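You operate a simulated robot arm through the tools that you are given. There is no shell and no other tool.

Carry out the task below with a simulated two-armed robot. There is one attempt and no reset: what you move stays moved.

TASK
Connect the cream power supply to the jig and give it 12 volts.
Fine: switch the supply on; the plug goes in before the output is switched on; the other supply stays off.

Only the result counts: the job must be done as asked and must still hold three seconds after the hand-in. Knocking over, shifting, dropping, spilling or breaking anything else fails it.

THE ROBOT
Two 7-joint arms with two-finger grippers on one trunk that stands fixed in place. Base frame: the origin is at the foot of the trunk, x ahead of it, y to its left, z up. Lengths are in m, angles in degrees, forces in N, time in s.
The left shoulder is at [0.025, 0.158, 1.282], the right one opposite. With the tool pointing down near the work surface each hand reaches from about 0.18 to 0.7 m from the base axis, measured 20 degrees to its own side. Payload 2.45 kg a hand.
The tool frame of a hand sits at the grasp point between the pads (the TCP): z along the fingers, y along the line on which they close. The tips reach 0.026 m beyond it. The gripper opens to 0.096 m; its body begins 0.069 m behind the TCP.
Orientation is that of the tool frame in the base frame, as [roll, pitch, yaw] about the fixed x, y, z axes, in that order (R = Rz(yaw) Ry(pitch) Rx(roll)). With the fingers straight down and closing along the base's y, the tool's x points along the base's -x, its y along +y and its z along -z.

THE INTERFACE
- The arms move only by the tool drive_tool. It takes "left_series", "right_series" or both (then of equal length, played together; a hand with none holds still); each is a list of rows, each a list of 7 numbers: the opening, from 0 (shut) to 1 (fully open), then the shift along the tool's x, y, z in m, then the turn, a rotation vector about the tool's x, y, z in degrees. In form: [[hand, dx, dy, dz, rx, ry, rz], ...]. A call has 1 to 20 rows; each row shifts and turns the commanded pose from where the row before left it, along the tool's axes as they then stand. Each row takes 0.2 s and may step no farther than 0.05 m and 8.6 degrees from the row before; otherwise, or with a gripper value out of range, the whole call is refused. Where a pose cannot be reached the arm comes as near as it can. A force on the tool above 90 N (or 10 N above the force at the start of the call, whichever is more), or a blocked arm, ends the call early, and 0.2 s more pass. The fingers move at their own pace (about 0.1199 m/s each) and stop on an object; they squeeze with about 24 N. The grip force told is the motor's: it shows also when the fingers shut on nothing. Time passes only in rows, and 0.2 s behind the last, so rows that do not move let the fingers close. The reply holds the time, the measured pose of the TCP, the force on the tool along the base axes, the opening and the grip force, in the units named above and with some noise, with the torque about the TCP (base axes, N m) and any sound that the robot's microphone picked up.
- Cameras (640 x 400 px; columns grow to the right, rows downward): "scene" is now at [0.0535, -0.0291, 1.7415]; the picture's right is [-0.38, -0.92, -0.00], its down [-0.79, 0.33, -0.51] and it looks along [0.47, -0.20, -0.86] (base axes); focal length 332 px, centre (320, 200). "left" rides on the left gripper at [0.082, -0.003, -0.098] in its tool frame; the picture's right is [0.04, 1.00, 0.00], its down [-0.73, 0.03, -0.68] and it looks along [-0.68, 0.03, 0.73] (tool axes); focal length 256 px, centre (320, 200). "right" rides on the right gripper at [0.082, 0.003, -0.098] in its tool frame; the picture's right is [-0.04, 1.00, 0.00], its down [-0.73, -0.03, -0.68] and it looks along [-0.68, -0.03, 0.73] (tool axes); focal length 256 px, centre (320, 200). There is no depth. A picture from a camera that has moved, and an enlarged one, comes with that camera's place and axes in the base frame and with its lens.
- grab_frame(camera): a new picture of that camera. It takes no simulated time.
- slide_trunk(by): moves the trunk up (or, below 0, down) by that many m; the arms and the scene camera ride with it, the base frame stays. It gives what a move gives, with no picture.
- pan_tilt(pan, tilt): turns the head with the scene camera to pan (to the left, within 120 degrees either way) and tilt (down, from -29 to 69), counted from straight ahead of the robot (the tilt from the chest, where the trunk bows). It gives what a move gives.
- enlarge(camera, box): a new picture of the part [left, top, right, bottom] of that camera's present view, enlarged. It takes no simulated time.
- finish_job(): hands the job in; it is judged then, once.

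Nothing tells you positions but the pictures and the camera data. Unless the task says otherwise, let go and move clear before handing in.

The tools are called after "Emit:" as a command line: name --argument value ..., lists and objects as JSON in quotes. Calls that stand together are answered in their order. drive_tool: Moves the arms, as the interface text tells. Its arguments: {"type":"object","properties":{"left_series":{"type":"array"},"right_series":{"type":"array"}},"required":[]} The other tools are called the same way: slide_trunk (by) moves the trunk up or down; pan_tilt (pan, tilt) turns the head that bears the scene camera; grab_frame (camera) takes a picture; enlarge (camera, box) takes an enlarged picture of a part of a camera's view; finish_job () hands the job in.

At the start:

```text
time: 0.0
left_tcp_pos: [0.4487, -0.0668, 1.2523]
left_tool_rot: [-179.9, 0.0, -179.8]
left_force: [-0.1, 0.7, 0.9]
left_ft_torque: [0.0, 0.02, 0.0]
left_opening: 0.0958
left_grip_force: 0.1
right_tcp_pos: [0.2467, -0.3805, 1.2781]
right_tool_rot: [179.9, 0.1, -180.0]
right_force: [0.1, 0.7, -0.1]
right_ft_torque: [-0.01, 0.0, 0.01]
right_opening: 0.0961
right_grip_force: 0.0
trunk travel left (down, up): [-0.45, 0.117]
head pan, tilt (commanded): [-22.6, 58.9]
```

scene: 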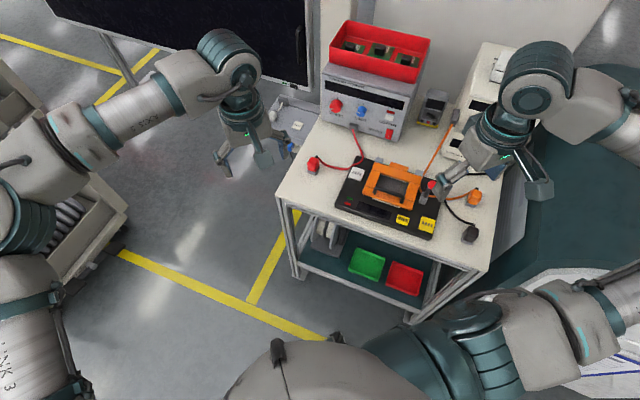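
right: 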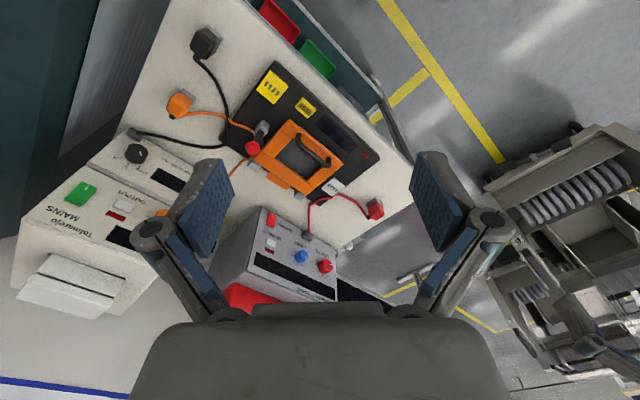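
left: 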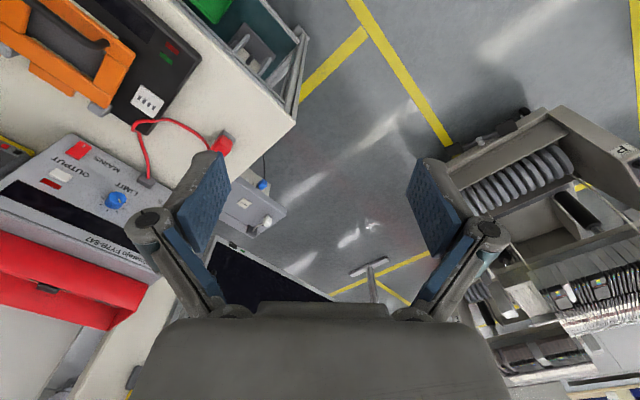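

I see a workbench with two power supplies (a grey one with a red bin on top, and a cream one to the right), a black jig with an orange clamp, and several plugs on leads. I'll look closer before moving anything.

Emit:
enlarge --camera "scene" --box '[270, 20, 550, 195]'

Emit:
enlarge --camera "scene" --box '[280, 130, 500, 268]'

Emit:
enlarge --camera "right" --box '[0, 0, 400, 250]'

Emit:
enlarge --camera "right" --box '[0, 120, 240, 330]'

Emit:
enlarge --camera "left" --box '[0, 0, 320, 300]'

```text
2.29 times, centred on (410, 108) of scene
camera zoom: at [0.0535, -0.0291, 1.7415], right [-0.38, -0.92, 0.0], down [-0.79, 0.33, -0.51], along [0.47, -0.2, -0.86], focal length 758 px, centre (114, 411)
```

zoom: 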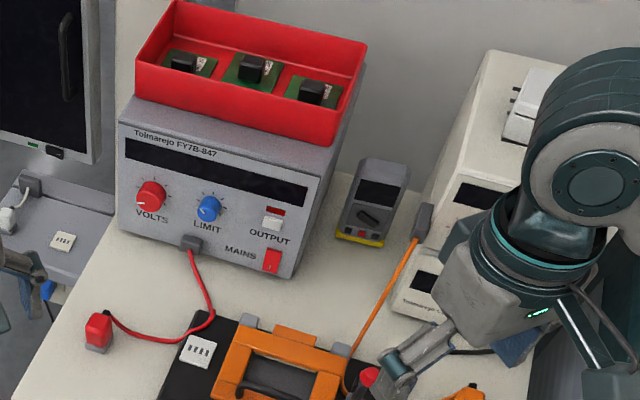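

```text
2.90 times, centred on (390, 199) of scene
camera zoom: at [0.0535, -0.0291, 1.7415], right [-0.38, -0.92, 0.0], down [-0.79, 0.33, -0.51], along [0.47, -0.2, -0.86], focal length 962 px, centre (117, 203)
```

zoom: 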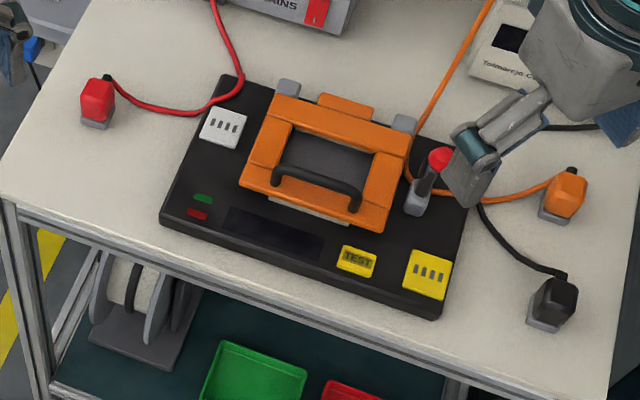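

```text
1.60 times, centred on (200, 125) of right
camera zoom: at [0.1651, -0.3769, 1.3767], right [0.04, 1.0, 0.0], down [0.73, -0.03, 0.68], along [0.68, -0.03, -0.73], focal length 410 px, centre (512, 320)
```

zoom: 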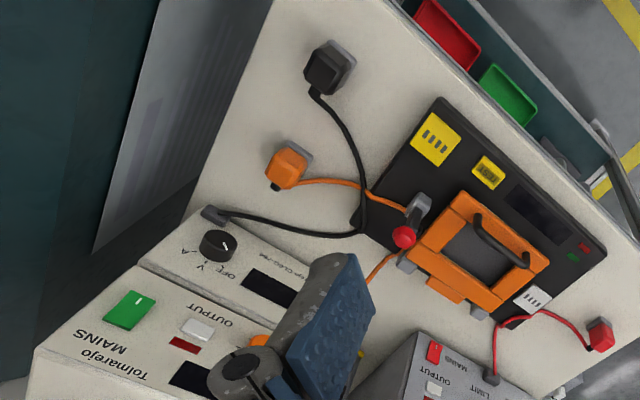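

```text
1.90 times, centred on (120, 225) of right
camera zoom: at [0.1651, -0.3769, 1.3767], right [0.04, 1.0, 0.0], down [0.73, -0.03, 0.68], along [0.68, -0.03, -0.73], focal length 488 px, centre (701, 152)
```

zoom: 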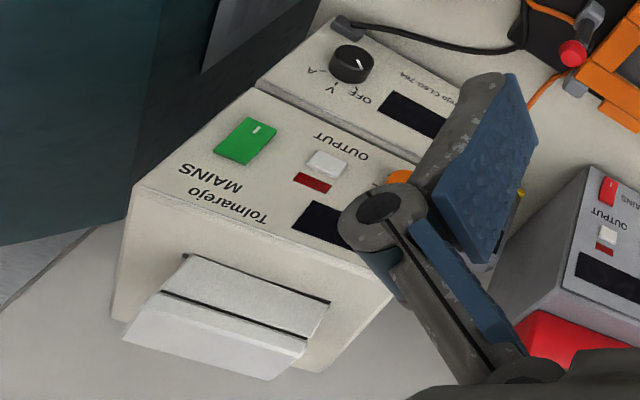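

```text
1.33 times, centred on (160, 150) of left
camera zoom: at [0.367, -0.0693, 1.35], right [-0.04, 1.0, 0.0], down [0.73, 0.03, 0.68], along [0.68, 0.03, -0.73], focal length 341 px, centre (533, 267)
```

zoom: 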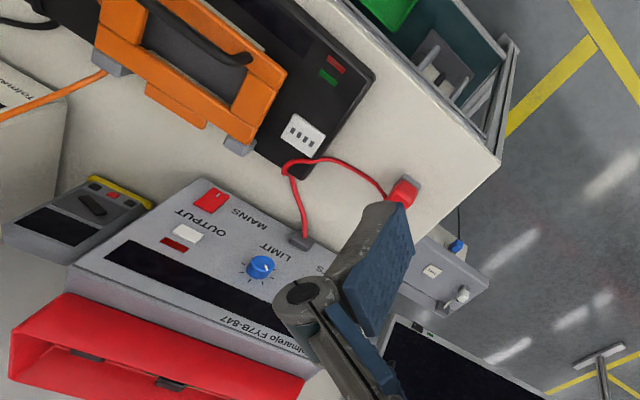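

The cream supply (rear cream unit with the green MAINS rocker) seems partly hidden by the right hand. There's also a small cream unit with an OFF/V/A knob and a black lead. I'll move both hands aside and turn the head to see it properly.

Emit:
drive_tool --left_series '[[1, 0, 0.05, 0, 0, 0, 0], [1, 0, 0.05, 0, 0, 0, 0], [1, 0, 0.05, 0, 0, 0, 0], [1, 0, 0.05, 0, 0, 0, 0], [1, 0, 0.05, 0, 0, 0, 0]]' --right_series '[[1, 0, 0, 0, 0, 0, 0], [1, 0, 0, 0, 0, 0, 0], [1, 0, 0.05, 0, 0, 0, 0], [1, 0, 0.05, 0, 0, 0, 0], [1, 0, 0.05, 0, 0, 0, 0]]'

Emit:
pan_tilt --pan -55 --tilt 45

Emit:
grab_frame --camera "scene"

Emit:
grab_frame --camera "right"

```text
time: 1.2
left_tcp_pos: [0.4472, 0.194, 1.2524]
left_tool_rot: [-179.6, 0.1, -180.0]
left_force: [0.0, -0.1, 0.4]
left_ft_torque: [-0.04, -0.02, -0.02]
left_opening: 0.0961
left_grip_force: 0.0
right_tcp_pos: [0.2457, -0.2186, 1.2793]
right_tool_rot: [-179.7, 0.1, 180.0]
right_force: [-0.6, 0.5, -0.1]
right_ft_torque: [-0.01, 0.0, -0.03]
right_opening: 0.0961
right_grip_force: 0.0
trunk travel left (down, up): [-0.45, 0.117]
head pan, tilt (commanded): [-22.6, 58.9]
```

```text
time: 2.2
left_tcp_pos: [0.4476, 0.1905, 1.2516]
left_tool_rot: [-179.7, 0.0, -179.9]
left_force: [-0.1, 0.5, 0.5]
left_ft_torque: [0.01, 0.01, -0.01]
left_opening: 0.0963
left_grip_force: 0.0
right_tcp_pos: [0.2448, -0.2218, 1.2807]
right_tool_rot: [-179.7, 0.2, -180.0]
right_force: [0.0, -0.2, -0.3]
right_ft_torque: [0.03, 0.0, -0.08]
right_opening: 0.0958
right_grip_force: 0.3
trunk travel left (down, up): [-0.45, 0.117]
head pan, tilt (commanded): [-55.0, 45.0]
```

```text
taken
camera scene: at [0.0375, -0.0587, 1.76], right [-0.82, -0.57, 0.0], down [-0.41, 0.58, -0.71], along [0.4, -0.58, -0.71], focal length 332 px, centre (320, 200)
```

scene: 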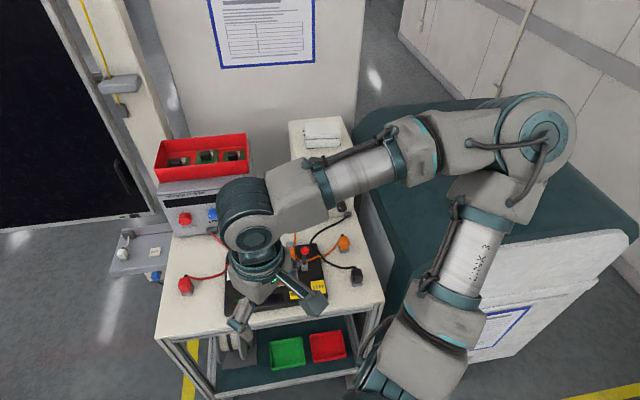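

```text
taken
camera right: at [0.1629, -0.2186, 1.3786], right [0.04, 1.0, 0.0], down [0.73, -0.03, 0.68], along [0.68, -0.03, -0.73], focal length 256 px, centre (320, 200)
```

right: 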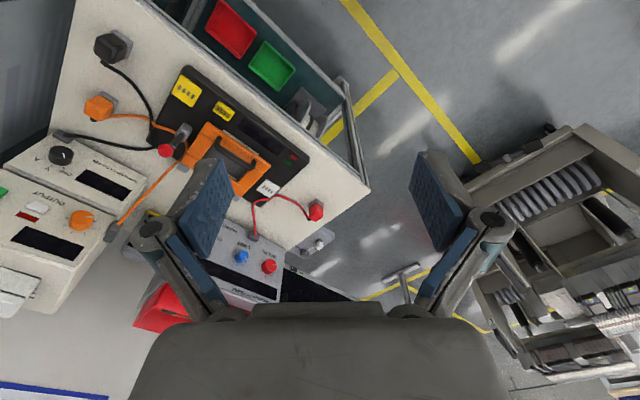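

Now the right camera sees the jig, leads and the cream supply. I'll enlarge the parts, and the wall sheet.

Emit:
enlarge --camera "scene" --box '[200, 0, 330, 75]'

Emit:
enlarge --camera "right" --box '[0, 110, 180, 310]'

Emit:
enlarge --camera "right" --box '[140, 50, 340, 210]'

Emit:
enlarge --camera "right" --box '[50, 20, 210, 160]'

Emit:
enlarge --camera "scene" --box '[150, 110, 390, 320]'

```text
4.92 times, centred on (265, 38) of scene
camera zoom: at [0.0375, -0.0587, 1.76], right [-0.82, -0.57, 0.0], down [-0.41, 0.58, -0.71], along [0.4, -0.58, -0.71], focal length 1633 px, centre (591, 1000)
```

zoom: 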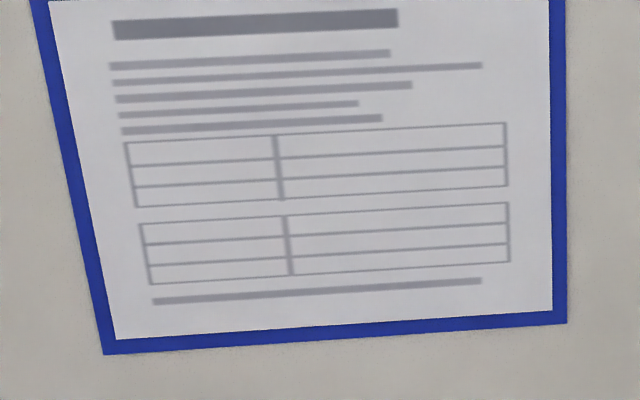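

```text
2.00 times, centred on (90, 210) of right
camera zoom: at [0.1629, -0.2186, 1.3786], right [0.04, 1.0, 0.0], down [0.73, -0.03, 0.68], along [0.68, -0.03, -0.73], focal length 512 px, centre (780, 180)
```

zoom: 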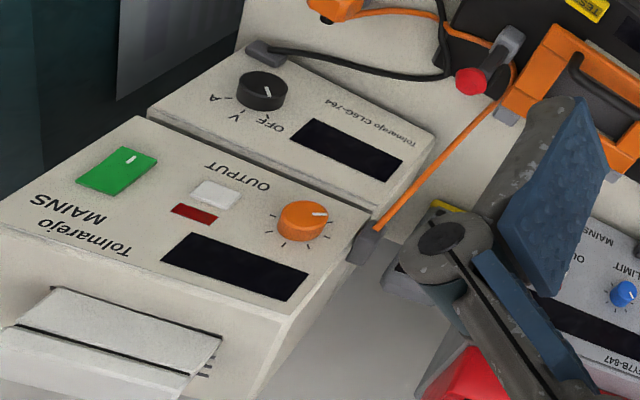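

```text
2.50 times, centred on (240, 130) of right
camera zoom: at [0.1629, -0.2186, 1.3786], right [0.04, 1.0, 0.0], down [0.73, -0.03, 0.68], along [0.68, -0.03, -0.73], focal length 640 px, centre (520, 375)
```

zoom: 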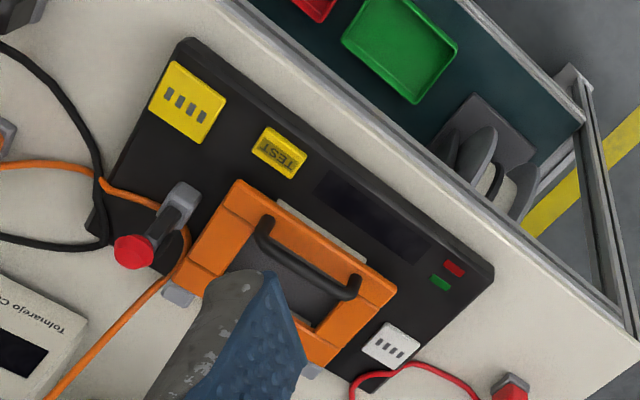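

```text
2.86 times, centred on (130, 90) of right
camera zoom: at [0.1629, -0.2186, 1.3786], right [0.04, 1.0, 0.0], down [0.73, -0.03, 0.68], along [0.68, -0.03, -0.73], focal length 731 px, centre (863, 514)
```

zoom: 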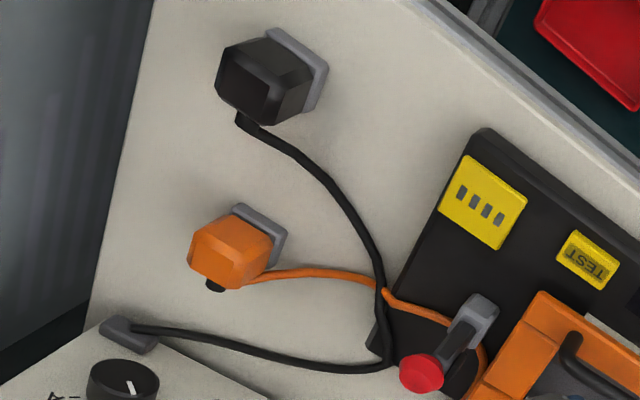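

```text
1.90 times, centred on (270, 215) of scene
camera zoom: at [0.0375, -0.0587, 1.76], right [-0.82, -0.57, 0.0], down [-0.41, 0.58, -0.71], along [0.4, -0.58, -0.71], focal length 632 px, centre (415, 171)
```

zoom: 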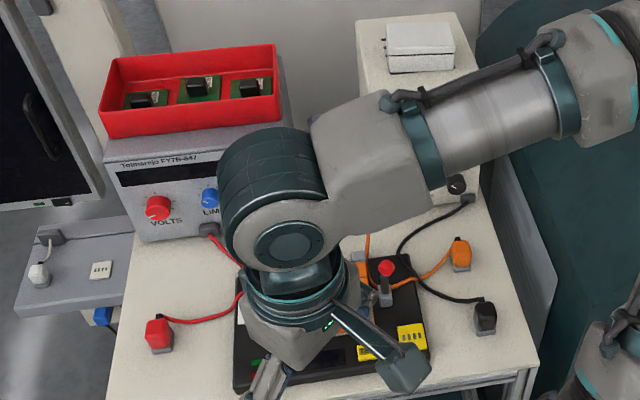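

The leads: orange runs from the cream supply to the orange plug; black belongs to the cream meter, red to the grey supply. The jig has a yellow and a white socket. I'll hover the right hand over the bench for a closer look.

Emit:
drive_tool --right_series '[[1, -0.0125, -0.041, 0.0217, 0, 0, 0], [1, -0.0125, -0.041, 0.0217, 0, 0, 0], [1, -0.0125, -0.041, 0.0217, 0, 0, 0], [1, -0.0125, -0.041, 0.0217, 0, 0, 0], [1, -0.0125, -0.041, 0.0217, 0, 0, 0], [1, -0.0125, -0.041, 0.0217, 0, 0, 0], [1, 0, 0, 0, 0, 0, 7.5], [1, 0, 0, 0, 0, 0, 7.5], [1, 0, 0, 0, 0, 0, 7.5], [1, 0, 0, 0, 0, 0, 7.5], [1, 0, 0, 0, 0, 0, 7.5], [1, 0, 0, 0, 0, 0, 7.5]]'

Emit:
grab_frame --camera "right"

Emit:
grab_frame --camera "scene"

```text
time: 4.8
left_tcp_pos: [0.4476, 0.1853, 1.2527]
left_tool_rot: [-180.0, 0.1, -179.9]
left_force: [0.3, 0.3, 0.2]
left_ft_torque: [0.0, 0.0, 0.0]
left_opening: 0.0959
left_grip_force: 0.0
right_tcp_pos: [0.3203, -0.4745, 1.149]
right_tool_rot: [179.8, 0.0, 134.8]
right_force: [-1.3, 1.0, 0.9]
right_ft_torque: [0.0, -0.03, -0.03]
right_opening: 0.096
right_grip_force: 0.0
trunk travel left (down, up): [-0.45, 0.117]
head pan, tilt (commanded): [-55.0, 45.0]
```

```text
taken
camera right: at [0.2644, -0.415, 1.2477], right [0.74, 0.68, 0.0], down [0.5, -0.54, 0.68], along [0.46, -0.5, -0.73], focal length 256 px, centre (320, 200)
```

right: 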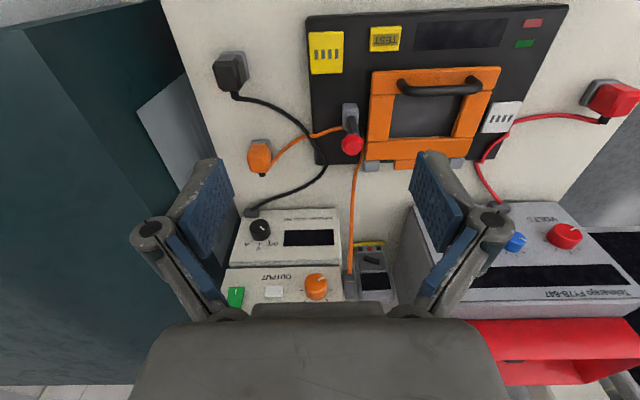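

```text
taken
camera scene: at [0.0376, -0.0705, 1.7596], right [-0.82, -0.57, 0.0], down [-0.41, 0.58, -0.7], along [0.4, -0.58, -0.71], focal length 332 px, centre (320, 200)
```

scene: 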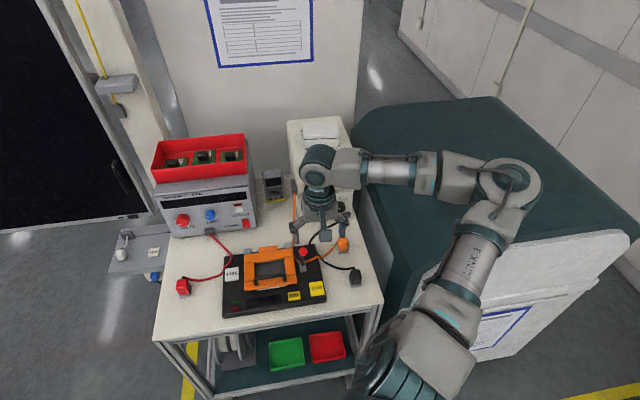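

The hand is aligned with the bench (bench depth runs at -45°). Let me zoom in on sockets, plugs and panel.

Emit:
enlarge --camera "right" --box '[300, 0, 420, 75]'

Emit:
enlarge --camera "right" --box '[460, 0, 640, 120]'

Emit:
enlarge --camera "right" --box '[200, 40, 320, 180]'

Emit:
enlarge --camera "right" --box '[200, 190, 440, 330]'

Emit:
enlarge --camera "scene" --box '[210, 220, 370, 320]'

```text
5.33 times, centred on (360, 38) of right
camera zoom: at [0.2644, -0.415, 1.2477], right [0.74, 0.68, 0.0], down [0.5, -0.54, 0.68], along [0.46, -0.5, -0.73], focal length 1365 px, centre (107, 1067)
```

zoom: 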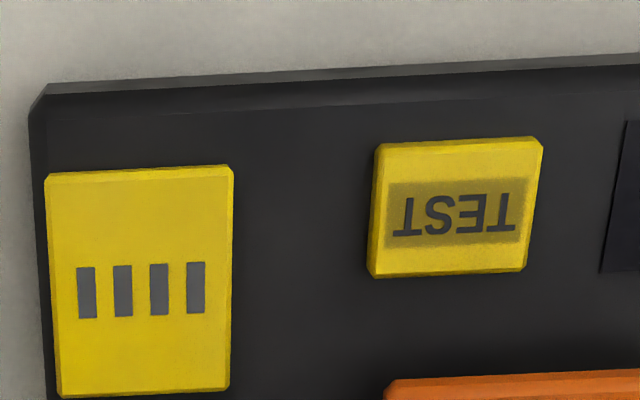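

```text
3.33 times, centred on (550, 60) of right
camera zoom: at [0.2644, -0.415, 1.2477], right [0.74, 0.68, 0.0], down [0.5, -0.54, 0.68], along [0.46, -0.5, -0.73], focal length 853 px, centre (-447, 667)
```

zoom: 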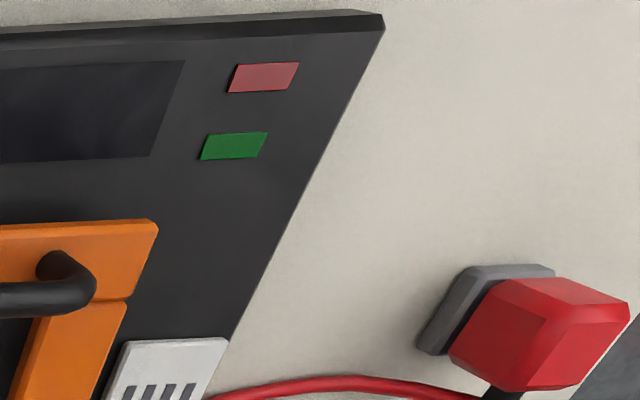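

```text
2.86 times, centred on (260, 110) of right
camera zoom: at [0.2644, -0.415, 1.2477], right [0.74, 0.68, 0.0], down [0.5, -0.54, 0.68], along [0.46, -0.5, -0.73], focal length 731 px, centre (491, 457)
```

zoom: 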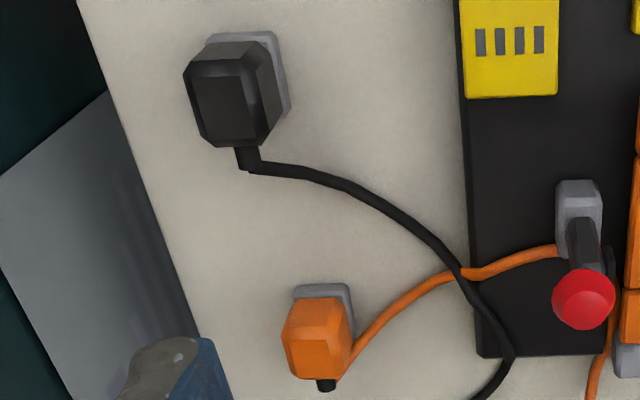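

```text
2.67 times, centred on (320, 260) of right
camera zoom: at [0.2644, -0.415, 1.2477], right [0.74, 0.68, 0.0], down [0.5, -0.54, 0.68], along [0.46, -0.5, -0.73], focal length 683 px, centre (320, 40)
```

zoom: 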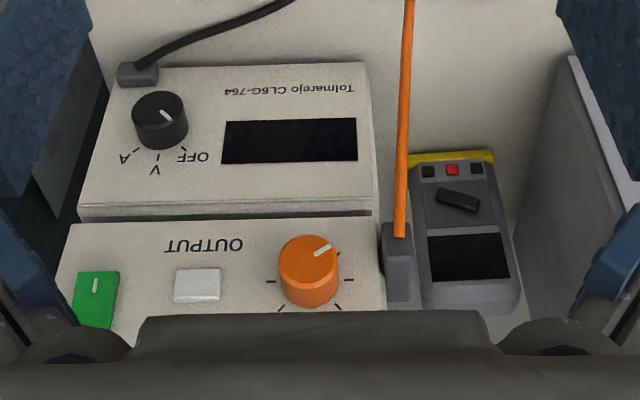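

```text
4.00 times, centred on (290, 270) of scene
camera zoom: at [0.0376, -0.0705, 1.7596], right [-0.82, -0.57, 0.0], down [-0.41, 0.58, -0.7], along [0.4, -0.58, -0.71], focal length 1327 px, centre (440, -80)
```

zoom: 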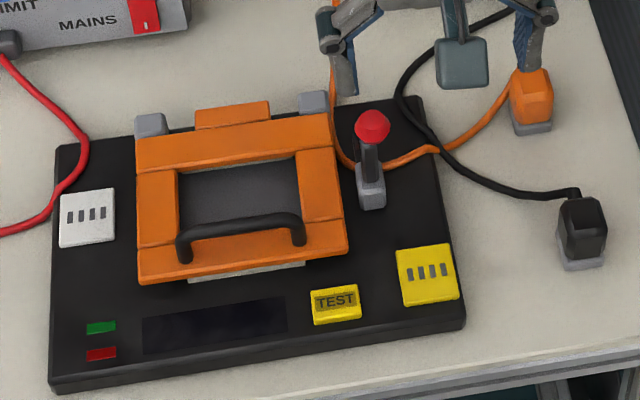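

Both sockets look the same size (about 37 x 42 mm). I need to see whether they carry any marking, so I'll hover over the white socket side.

Emit:
drive_tool --right_series '[[1, 0, 0.044, 0.008, 0, 0, 0], [1, 0, 0.044, 0.008, 0, 0, 0], [1, 0, 0.044, 0.008, 0, 0, 0], [1, 0, 0.044, 0.008, 0, 0, 0], [1, 0, 0.044, 0.008, 0, 0, 0]]'

Emit:
grab_frame --camera "right"

Emit:
enlarge --camera "right" --box '[260, 40, 420, 140]'

Emit:
grab_frame --camera "scene"

```text
time: 6.0
left_tcp_pos: [0.4481, 0.1897, 1.2511]
left_tool_rot: [-179.8, 0.0, -179.9]
left_force: [0.4, 0.5, 0.2]
left_ft_torque: [0.02, 0.03, 0.0]
left_opening: 0.0962
left_grip_force: 0.1
right_tcp_pos: [0.4768, -0.3157, 1.107]
right_tool_rot: [-180.0, 0.1, 135.0]
right_force: [0.3, -0.8, -0.7]
right_ft_torque: [0.0, 0.04, 0.02]
right_opening: 0.0957
right_grip_force: 0.0
trunk travel left (down, up): [-0.45, 0.117]
head pan, tilt (commanded): [-55.0, 45.0]
```

```text
taken
camera right: at [0.4222, -0.255, 1.2067], right [0.73, 0.68, 0.0], down [0.5, -0.54, 0.68], along [0.46, -0.5, -0.73], focal length 256 px, centre (320, 200)
```

right: 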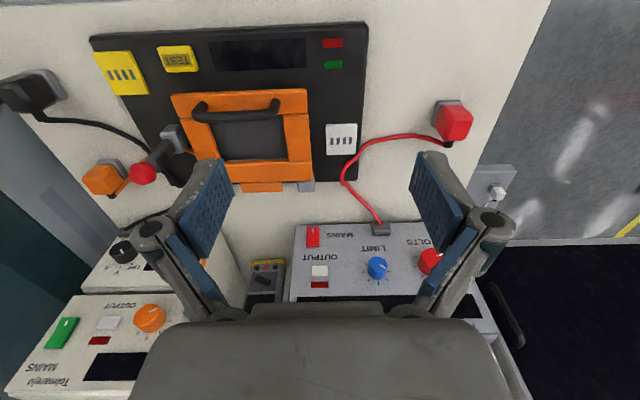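

```text
4.00 times, centred on (340, 90) of right
camera zoom: at [0.4222, -0.255, 1.2067], right [0.73, 0.68, 0.0], down [0.5, -0.54, 0.68], along [0.46, -0.5, -0.73], focal length 1024 px, centre (240, 640)
```

zoom: 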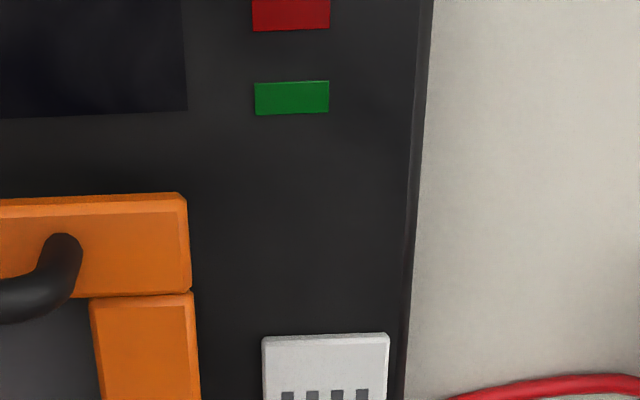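

```text
taken
camera scene: at [0.0427, -0.0625, 1.7598], right [-0.82, -0.57, 0.01], down [-0.41, 0.58, -0.71], along [0.4, -0.58, -0.71], focal length 332 px, centre (320, 200)
```

scene: 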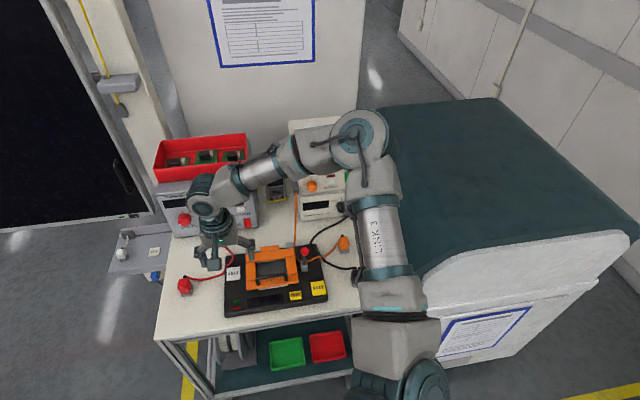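

Emit:
enlarge --camera "right" --box '[310, 100, 380, 170]'

Emit:
enlarge --camera "right" --box '[80, 30, 200, 110]'

Emit:
enlarge --camera "right" --box '[0, 60, 200, 220]'

Emit:
enlarge --camera "right" --box '[0, 230, 200, 390]'

Emit:
enlarge --camera "right" --box '[290, 210, 530, 320]'

Emit:
enlarge --camera "scene" --box '[270, 115, 370, 215]'

```text
5.71 times, centred on (345, 135) of right
camera zoom: at [0.4222, -0.255, 1.2067], right [0.73, 0.68, 0.0], down [0.5, -0.54, 0.68], along [0.46, -0.5, -0.73], focal length 1463 px, centre (177, 571)
```

zoom: 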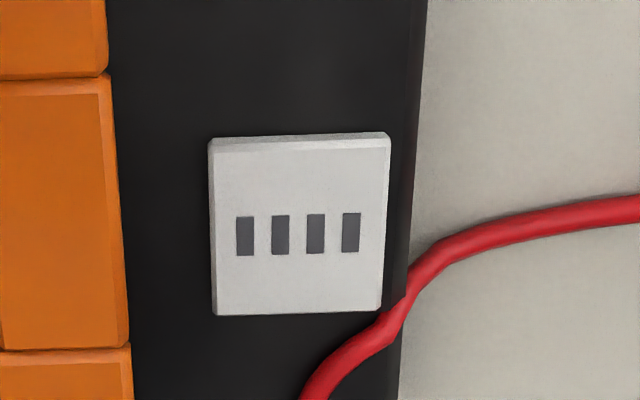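

```text
5.00 times, centred on (140, 70) of right
camera zoom: at [0.4222, -0.255, 1.2067], right [0.73, 0.68, 0.0], down [0.5, -0.54, 0.68], along [0.46, -0.5, -0.73], focal length 1280 px, centre (1220, 850)
```

zoom: 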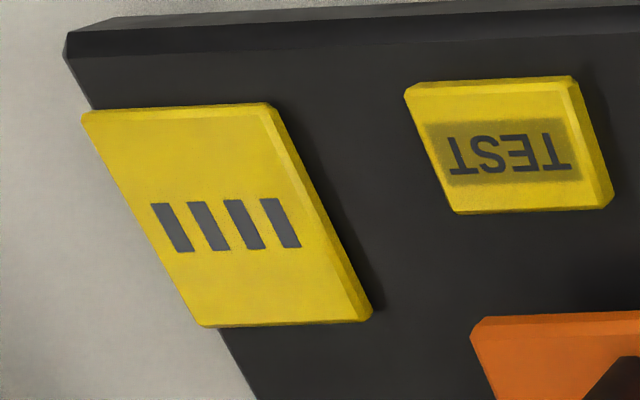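

```text
2.50 times, centred on (100, 140) of right
camera zoom: at [0.4222, -0.255, 1.2067], right [0.73, 0.68, 0.0], down [0.5, -0.54, 0.68], along [0.46, -0.5, -0.73], focal length 640 px, centre (870, 350)
```

zoom: 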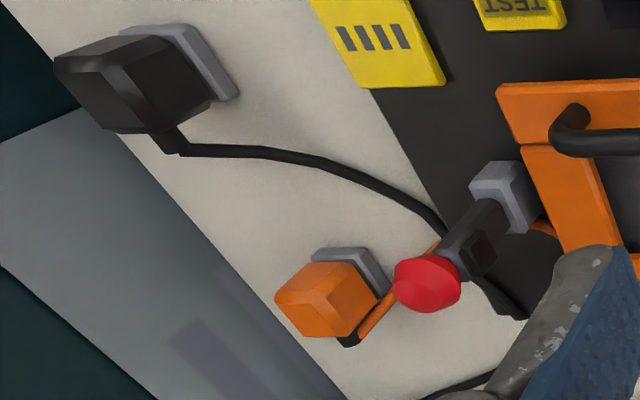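

```text
2.50 times, centred on (100, 310) of right
camera zoom: at [0.4222, -0.255, 1.2067], right [0.73, 0.68, 0.0], down [0.5, -0.54, 0.68], along [0.46, -0.5, -0.73], focal length 640 px, centre (870, -75)
```

zoom: 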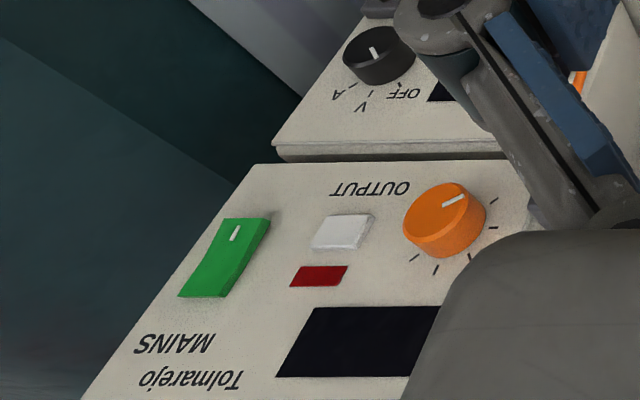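

```text
2.67 times, centred on (410, 265) of right
camera zoom: at [0.4222, -0.255, 1.2067], right [0.73, 0.68, 0.0], down [0.5, -0.54, 0.68], along [0.46, -0.5, -0.73], focal length 683 px, centre (80, 27)
```

zoom: 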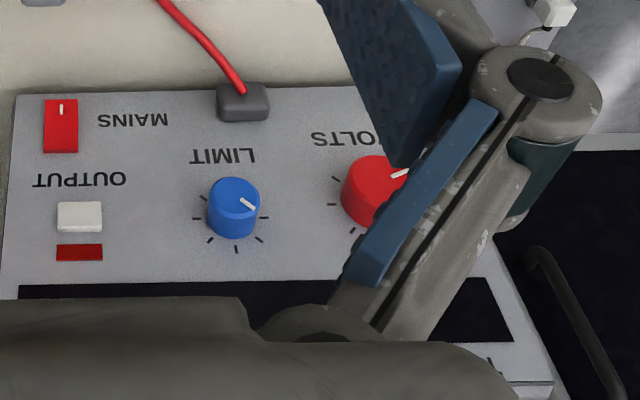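

```text
4.00 times, centred on (320, 165) of scene
camera zoom: at [0.0427, -0.0625, 1.7598], right [-0.82, -0.57, 0.01], down [-0.41, 0.58, -0.71], along [0.4, -0.58, -0.71], focal length 1327 px, centre (320, 340)
```

zoom: 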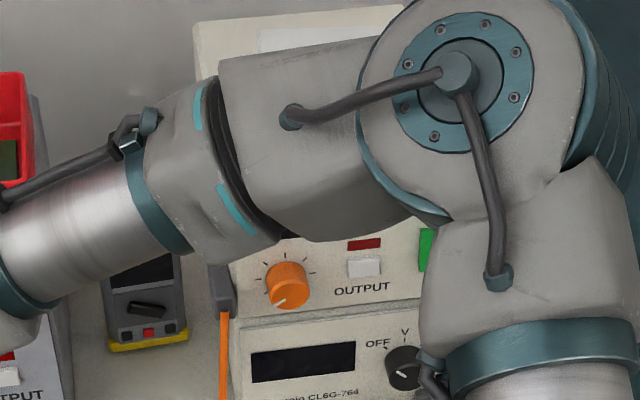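

Emit:
enlarge --camera "scene" --box '[210, 235, 340, 325]'

Emit:
enlarge --camera "scene" --box '[100, 200, 300, 325]'

Emit:
enlarge --camera "scene" --box '[420, 290, 560, 380]'

Emit:
enlarge --camera "left" --box '[0, 0, 320, 200]'

```text
4.44 times, centred on (275, 280) of scene
camera zoom: at [0.0427, -0.0625, 1.7598], right [-0.82, -0.57, 0.01], down [-0.41, 0.58, -0.71], along [0.4, -0.58, -0.71], focal length 1474 px, centre (520, -156)
```

zoom: 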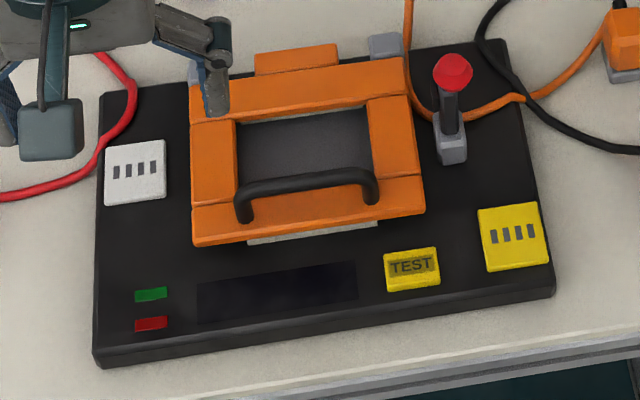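

```text
3.20 times, centred on (200, 262) of scene
camera zoom: at [0.0427, -0.0625, 1.7598], right [-0.82, -0.57, 0.01], down [-0.41, 0.58, -0.71], along [0.4, -0.58, -0.71], focal length 1062 px, centre (704, 0)
```

zoom: 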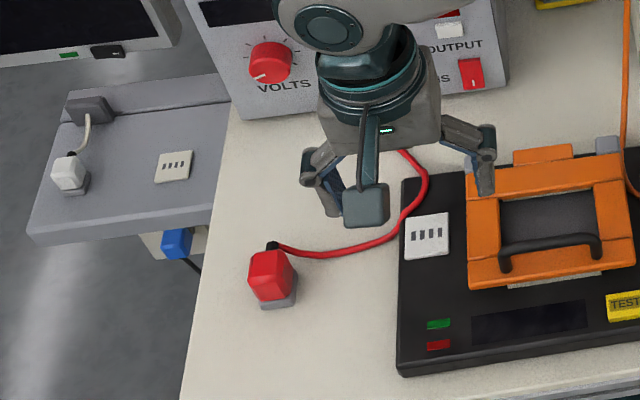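

```text
4.44 times, centred on (490, 335) of scene
camera zoom: at [0.0427, -0.0625, 1.7598], right [-0.82, -0.57, 0.01], down [-0.41, 0.58, -0.71], along [0.4, -0.58, -0.71], focal length 1474 px, centre (-436, -400)
```

zoom: 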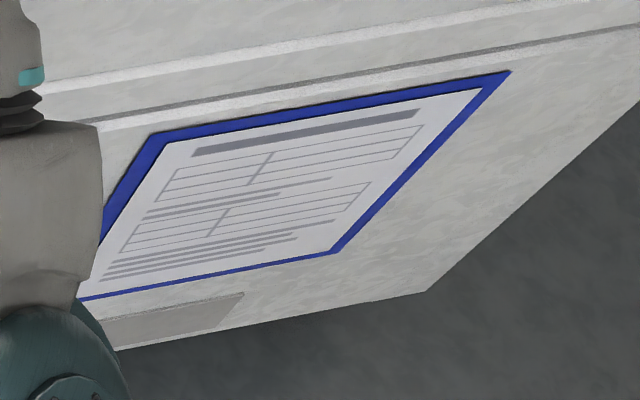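

```text
2.00 times, centred on (160, 100) of left
camera zoom: at [0.3674, 0.1859, 1.3493], right [-0.04, 1.0, 0.0], down [0.73, 0.03, 0.68], along [0.68, 0.03, -0.73], focal length 512 px, centre (640, 400)
```

zoom: 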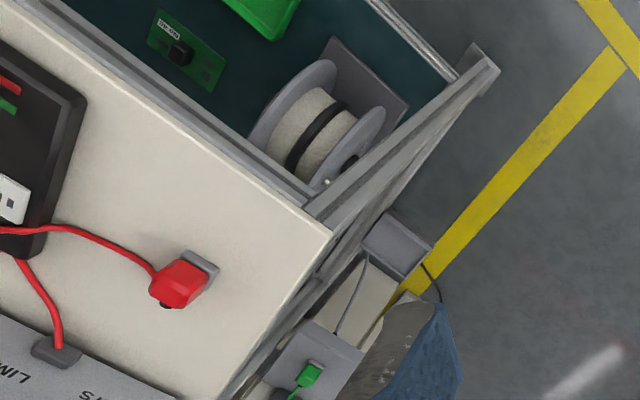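

The two jig sockets are identical except for colour, so I want more clues. There's a shelf at the left with a white plug and socket; I'll look at that with the left hand's camera.

Emit:
drive_tool --left_series '[[1, -0.0287, -0.0317, 0.0083, 0, 0, 0], [1, -0.0287, -0.0317, 0.0083, 0, 0, 0], [1, -0.0287, -0.0317, 0.0083, 0, 0, 0], [1, -0.0287, -0.0317, 0.0083, 0, 0, 0], [1, -0.0287, -0.0317, 0.0083, 0, 0, 0], [1, -0.0287, -0.0317, 0.0083, 0, 0, 0], [1, 0, 0, 0, 0, 0, 8], [1, 0, 0, 0, 0, 0, 8], [1, 0, 0, 0, 0, 0, 8], [1, 0, 0, 0, 0, 0, 8]]'

Emit:
grab_frame --camera "left"

Emit:
grab_frame --camera "scene"

```text
time: 8.2
left_tcp_pos: [0.6228, 0.0201, 1.2027]
left_tool_rot: [-179.9, 0.3, 148.8]
left_force: [0.8, 1.0, 0.8]
left_ft_torque: [-0.01, 0.01, -0.01]
left_opening: 0.096
left_grip_force: 0.1
left hand out of reach, approached as far as the arm can: row 10
right_tcp_pos: [0.4748, -0.3194, 1.1073]
right_tool_rot: [180.0, 0.1, 134.9]
right_force: [-0.5, 0.4, 0.3]
right_ft_torque: [-0.03, 0.0, 0.05]
right_opening: 0.0959
right_grip_force: 0.2
trunk travel left (down, up): [-0.45, 0.117]
head pan, tilt (commanded): [-55.0, 45.0]
```

```text
taken
camera left: at [0.5508, 0.0594, 1.3], right [0.48, 0.88, 0.0], down [0.64, -0.35, 0.68], along [0.6, -0.33, -0.73], focal length 256 px, centre (320, 200)
```

left: 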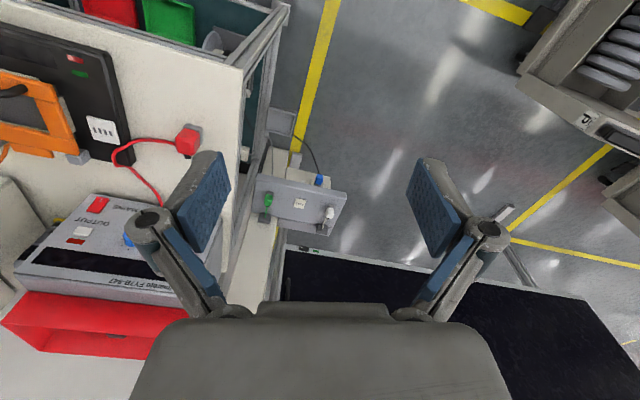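

```text
taken
camera scene: at [0.0405, -0.0668, 1.7597], right [-0.82, -0.57, 0.0], down [-0.41, 0.58, -0.7], along [0.4, -0.58, -0.71], focal length 332 px, centre (320, 200)
```

scene: 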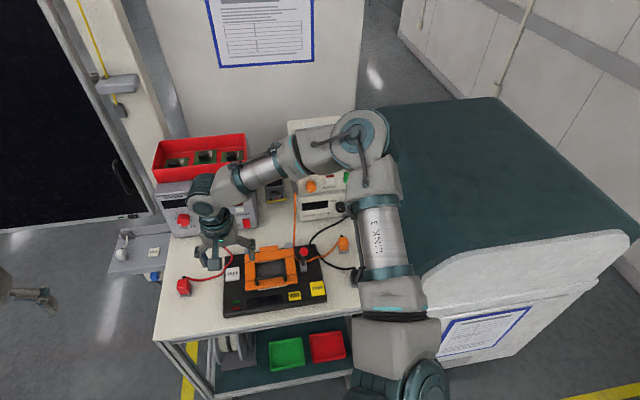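

Emit:
enlarge --camera "left" --box '[235, 95, 365, 255]'

Emit:
enlarge --camera "left" --box '[0, 20, 240, 200]'

Emit:
enlarge --camera "scene" --box '[60, 60, 180, 290]'

```text
2.50 times, centred on (300, 175) of left
camera zoom: at [0.5508, 0.0594, 1.3], right [0.48, 0.88, 0.0], down [0.64, -0.35, 0.68], along [0.6, -0.33, -0.73], focal length 640 px, centre (370, 262)
```

zoom: 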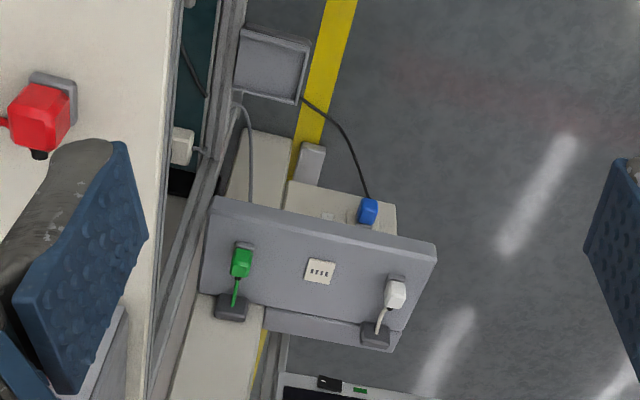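

```text
2.22 times, centred on (120, 110) of left
camera zoom: at [0.5508, 0.0594, 1.3], right [0.48, 0.88, 0.0], down [0.64, -0.35, 0.68], along [0.6, -0.33, -0.73], focal length 569 px, centre (764, 400)
```

zoom: 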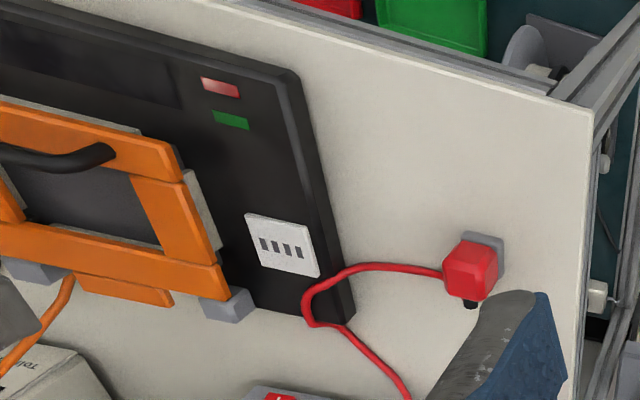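

```text
1.74 times, centred on (120, 175) of scene
camera zoom: at [0.0405, -0.0668, 1.7597], right [-0.82, -0.57, 0.0], down [-0.41, 0.58, -0.7], along [0.4, -0.58, -0.71], focal length 577 px, centre (668, 244)
```

zoom: 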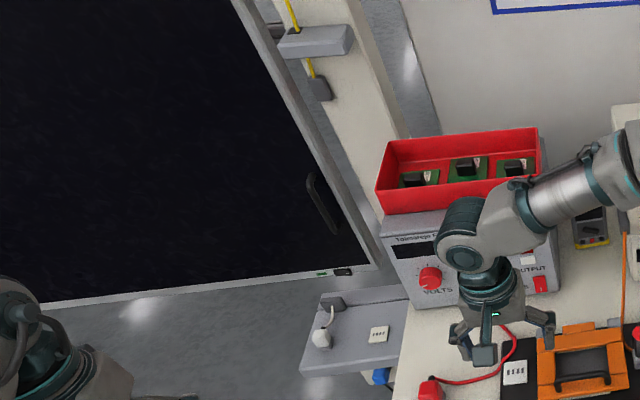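

The left shelf is a separate panel with green and white leads. I'll check how the orange and black leads cross, and where the orange plug sits, with closer zooms.

Emit:
enlarge --camera "scene" --box '[285, 225, 365, 275]'

Emit:
enlarge --camera "right" --box '[80, 110, 220, 200]'

```text
8.00 times, centred on (325, 250) of scene
camera zoom: at [0.0405, -0.0668, 1.7597], right [-0.82, -0.57, 0.0], down [-0.41, 0.58, -0.7], along [0.4, -0.58, -0.71], focal length 2654 px, centre (280, -200)
```

zoom: 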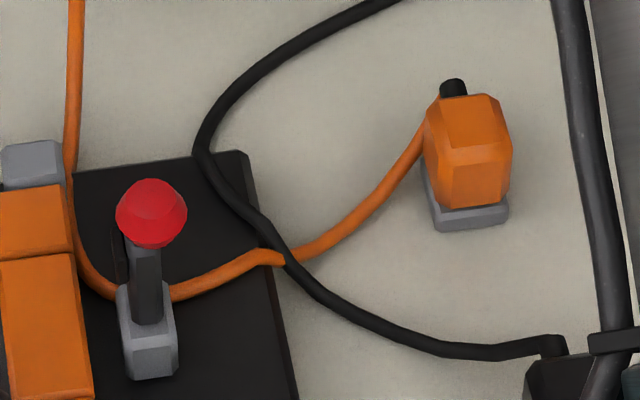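

```text
4.44 times, centred on (150, 155) of right
camera zoom: at [0.4199, -0.2587, 1.2073], right [0.74, 0.68, 0.0], down [0.5, -0.54, 0.68], along [0.46, -0.5, -0.73], focal length 1138 px, centre (1076, 400)
```

zoom: 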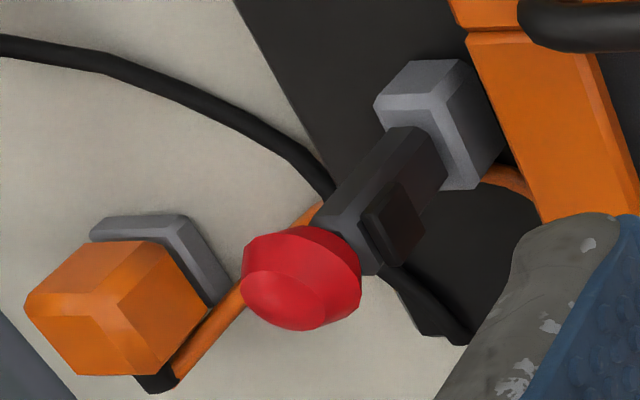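

Geometry so far: the cream supply sits on top of the cream meter, its controls at about z≈1.06 on a near-vertical front panel; the orange plug is near (0.345, -0.638). I'll park the left hand and hover the right one over the orange plug.

Emit:
drive_tool --left_series '[[1, 0, 0, 0, 0, 0, -8], [1, 0, 0, 0, 0, 0, -8], [1, 0, 0, 0, 0, 0, -8], [1, 0, 0, 0, 0, 0, -8], [1, 0.0287, 0.0317, -0.0083, 0, 0, 0], [1, 0.0287, 0.0317, -0.0083, 0, 0, 0], [1, 0.0287, 0.0317, -0.0083, 0, 0, 0], [1, 0.0287, 0.0317, -0.0083, 0, 0, 0], [1, 0.0287, 0.0317, -0.0083, 0, 0, 0], [1, 0.0287, 0.0317, -0.0083, 0, 0, 0]]' --right_series '[[1, 0, 0, -0.04, 0, 0, 0], [1, -0.0192, -0.0452, 0, 0, 0, 0], [1, -0.0192, -0.0452, 0, 0, 0, 0], [1, -0.0192, -0.0452, 0, 0, 0, 0], [1, -0.0192, -0.0452, 0, 0, 0, 0], [1, -0.0192, -0.0452, 0, 0, 0, 0], [1, -0.0192, -0.0452, 0, 0, 0, 0], [1, -0.0192, -0.0452, 0, 0, 0, 0], [1, 0, 0, 0.02, 0, 0, 0], [1, 0, 0, 0.02, 0, 0, 0]]'

Emit:
grab_frame --camera "right"

Emit:
grab_frame --camera "scene"

```text
time: 10.4
left_tcp_pos: [0.4462, 0.2159, 1.2516]
left_tool_rot: [-179.7, 0.1, -179.9]
left_force: [0.6, 0.2, -0.5]
left_ft_torque: [-0.02, -0.07, -0.06]
left_opening: 0.096
left_grip_force: 0.1
right_tcp_pos: [0.3471, -0.6329, 1.1115]
right_tool_rot: [-179.9, 0.2, 135.0]
right_force: [-0.5, 0.2, -0.8]
right_ft_torque: [0.02, -0.01, -0.02]
right_opening: 0.0961
right_grip_force: 0.1
trunk travel left (down, up): [-0.45, 0.117]
head pan, tilt (commanded): [-55.0, 45.0]
```

```text
taken
camera right: at [0.291, -0.573, 1.2104], right [0.73, 0.68, 0.0], down [0.5, -0.54, 0.68], along [0.46, -0.5, -0.73], focal length 256 px, centre (320, 200)
```

right: 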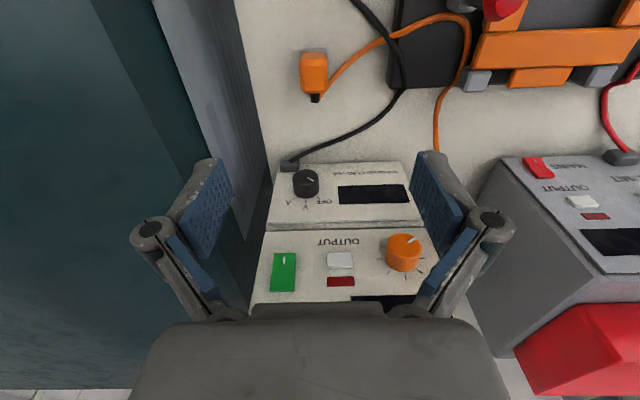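

```text
taken
camera scene: at [0.0359, -0.0651, 1.7598], right [-0.82, -0.57, 0.0], down [-0.41, 0.58, -0.71], along [0.4, -0.58, -0.71], focal length 332 px, centre (320, 200)
```

scene: 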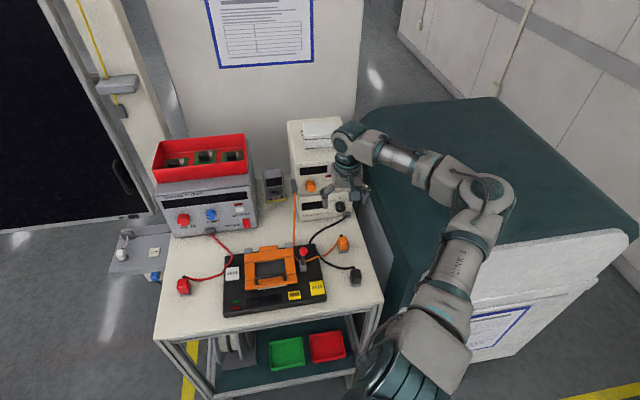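

Emit:
enlarge --camera "right" --box '[260, 20, 380, 120]'

Emit:
enlarge --camera "right" --box '[240, 150, 460, 320]'

Emit:
enlarge --camera "scene" --box '[280, 100, 400, 300]'

```text
4.00 times, centred on (320, 70) of right
camera zoom: at [0.291, -0.573, 1.2104], right [0.73, 0.68, 0.0], down [0.5, -0.54, 0.68], along [0.46, -0.5, -0.73], focal length 1024 px, centre (320, 720)
```

zoom: 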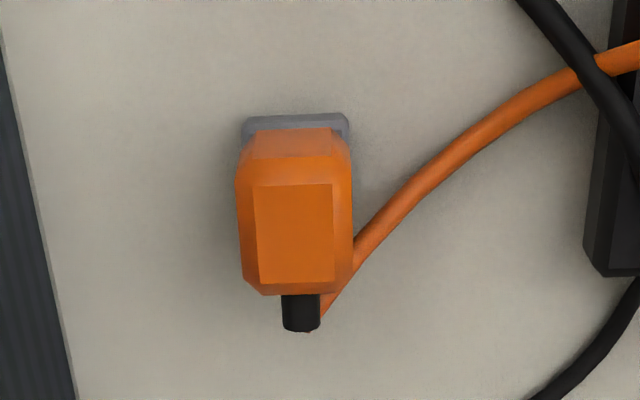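

```text
2.35 times, centred on (350, 235) of right
camera zoom: at [0.291, -0.573, 1.2104], right [0.73, 0.68, 0.0], down [0.5, -0.54, 0.68], along [0.46, -0.5, -0.73], focal length 602 px, centre (249, 118)
```

zoom: 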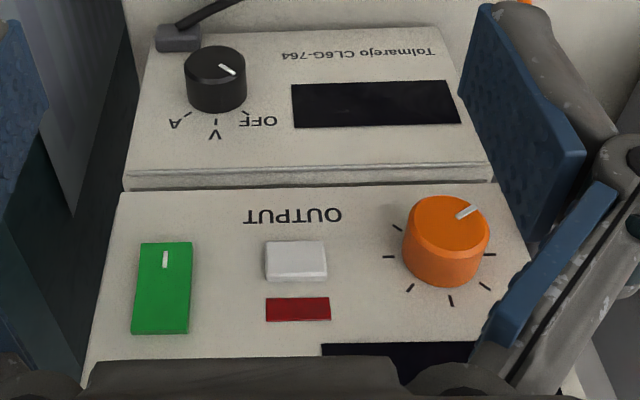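

```text
2.00 times, centred on (340, 200) of scene
camera zoom: at [0.0359, -0.0651, 1.7598], right [-0.82, -0.57, 0.0], down [-0.41, 0.58, -0.71], along [0.4, -0.58, -0.71], focal length 664 px, centre (280, 200)
```

zoom: 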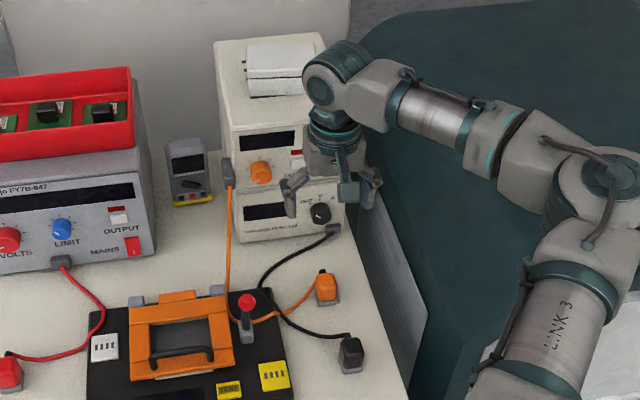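

The orange plug is directly under the hand, aligned with it, about 8 mm off in two axes; its top is at about z≈0.926. I'll centre and lower partway, then check again.

Emit:
drive_tool --right_series '[[1, -0.0075, -0.0077, 0.02, 0, 0, 0], [1, 0, 0, 0.04, 0, 0, 0], [1, 0, 0, 0.04, 0, 0, 0], [1, 0, 0, 0, 0, 0, 0]]'

Emit:
grab_frame --camera "right"

Emit:
enlarge --camera "right" --box '[240, 40, 400, 160]'

Emit:
enlarge --camera "scene" --box '[290, 200, 390, 280]'

```text
time: 11.4
left_tcp_pos: [0.4493, 0.2155, 1.2517]
left_tool_rot: [-179.7, 0.1, -179.9]
left_force: [0.6, 0.3, -0.1]
left_ft_torque: [0.0, 0.0, -0.03]
left_opening: 0.0959
left_grip_force: 0.1
right_tcp_pos: [0.348, -0.6441, 1.0107]
right_tool_rot: [-179.9, 0.2, 135.0]
right_force: [-0.1, -1.1, 0.5]
right_ft_torque: [-0.01, 0.05, -0.01]
right_opening: 0.096
right_grip_force: 0.0
trunk travel left (down, up): [-0.45, 0.117]
head pan, tilt (commanded): [-55.0, 45.0]
```

```text
taken
camera right: at [0.2922, -0.5837, 1.1093], right [0.73, 0.68, 0.0], down [0.5, -0.54, 0.68], along [0.46, -0.5, -0.73], focal length 256 px, centre (320, 200)
```

right: 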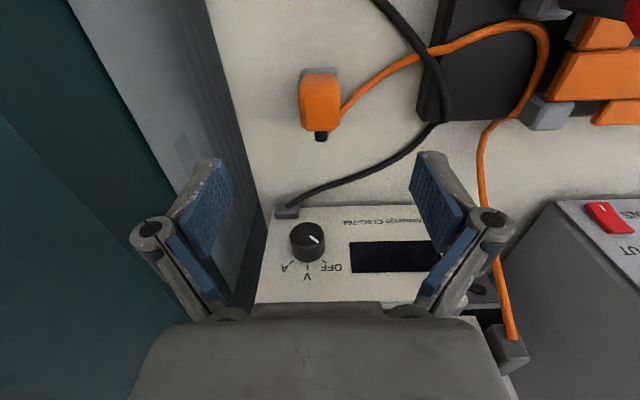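

```text
3.33 times, centred on (320, 100) of right
camera zoom: at [0.2922, -0.5837, 1.1093], right [0.73, 0.68, 0.0], down [0.5, -0.54, 0.68], along [0.46, -0.5, -0.73], focal length 853 px, centre (320, 533)
```

zoom: 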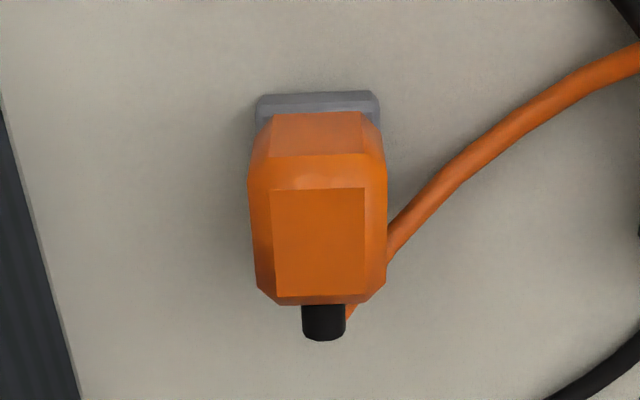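

```text
5.00 times, centred on (340, 240) of scene
camera zoom: at [0.0378, -0.0647, 1.7598], right [-0.82, -0.57, 0.0], down [-0.41, 0.58, -0.71], along [0.4, -0.58, -0.71], focal length 1659 px, centre (220, 0)
```

zoom: 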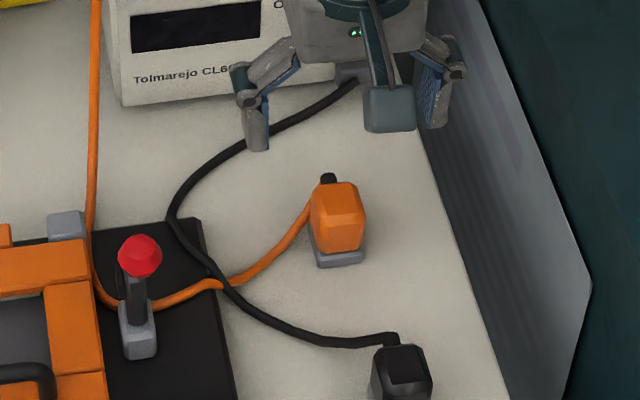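

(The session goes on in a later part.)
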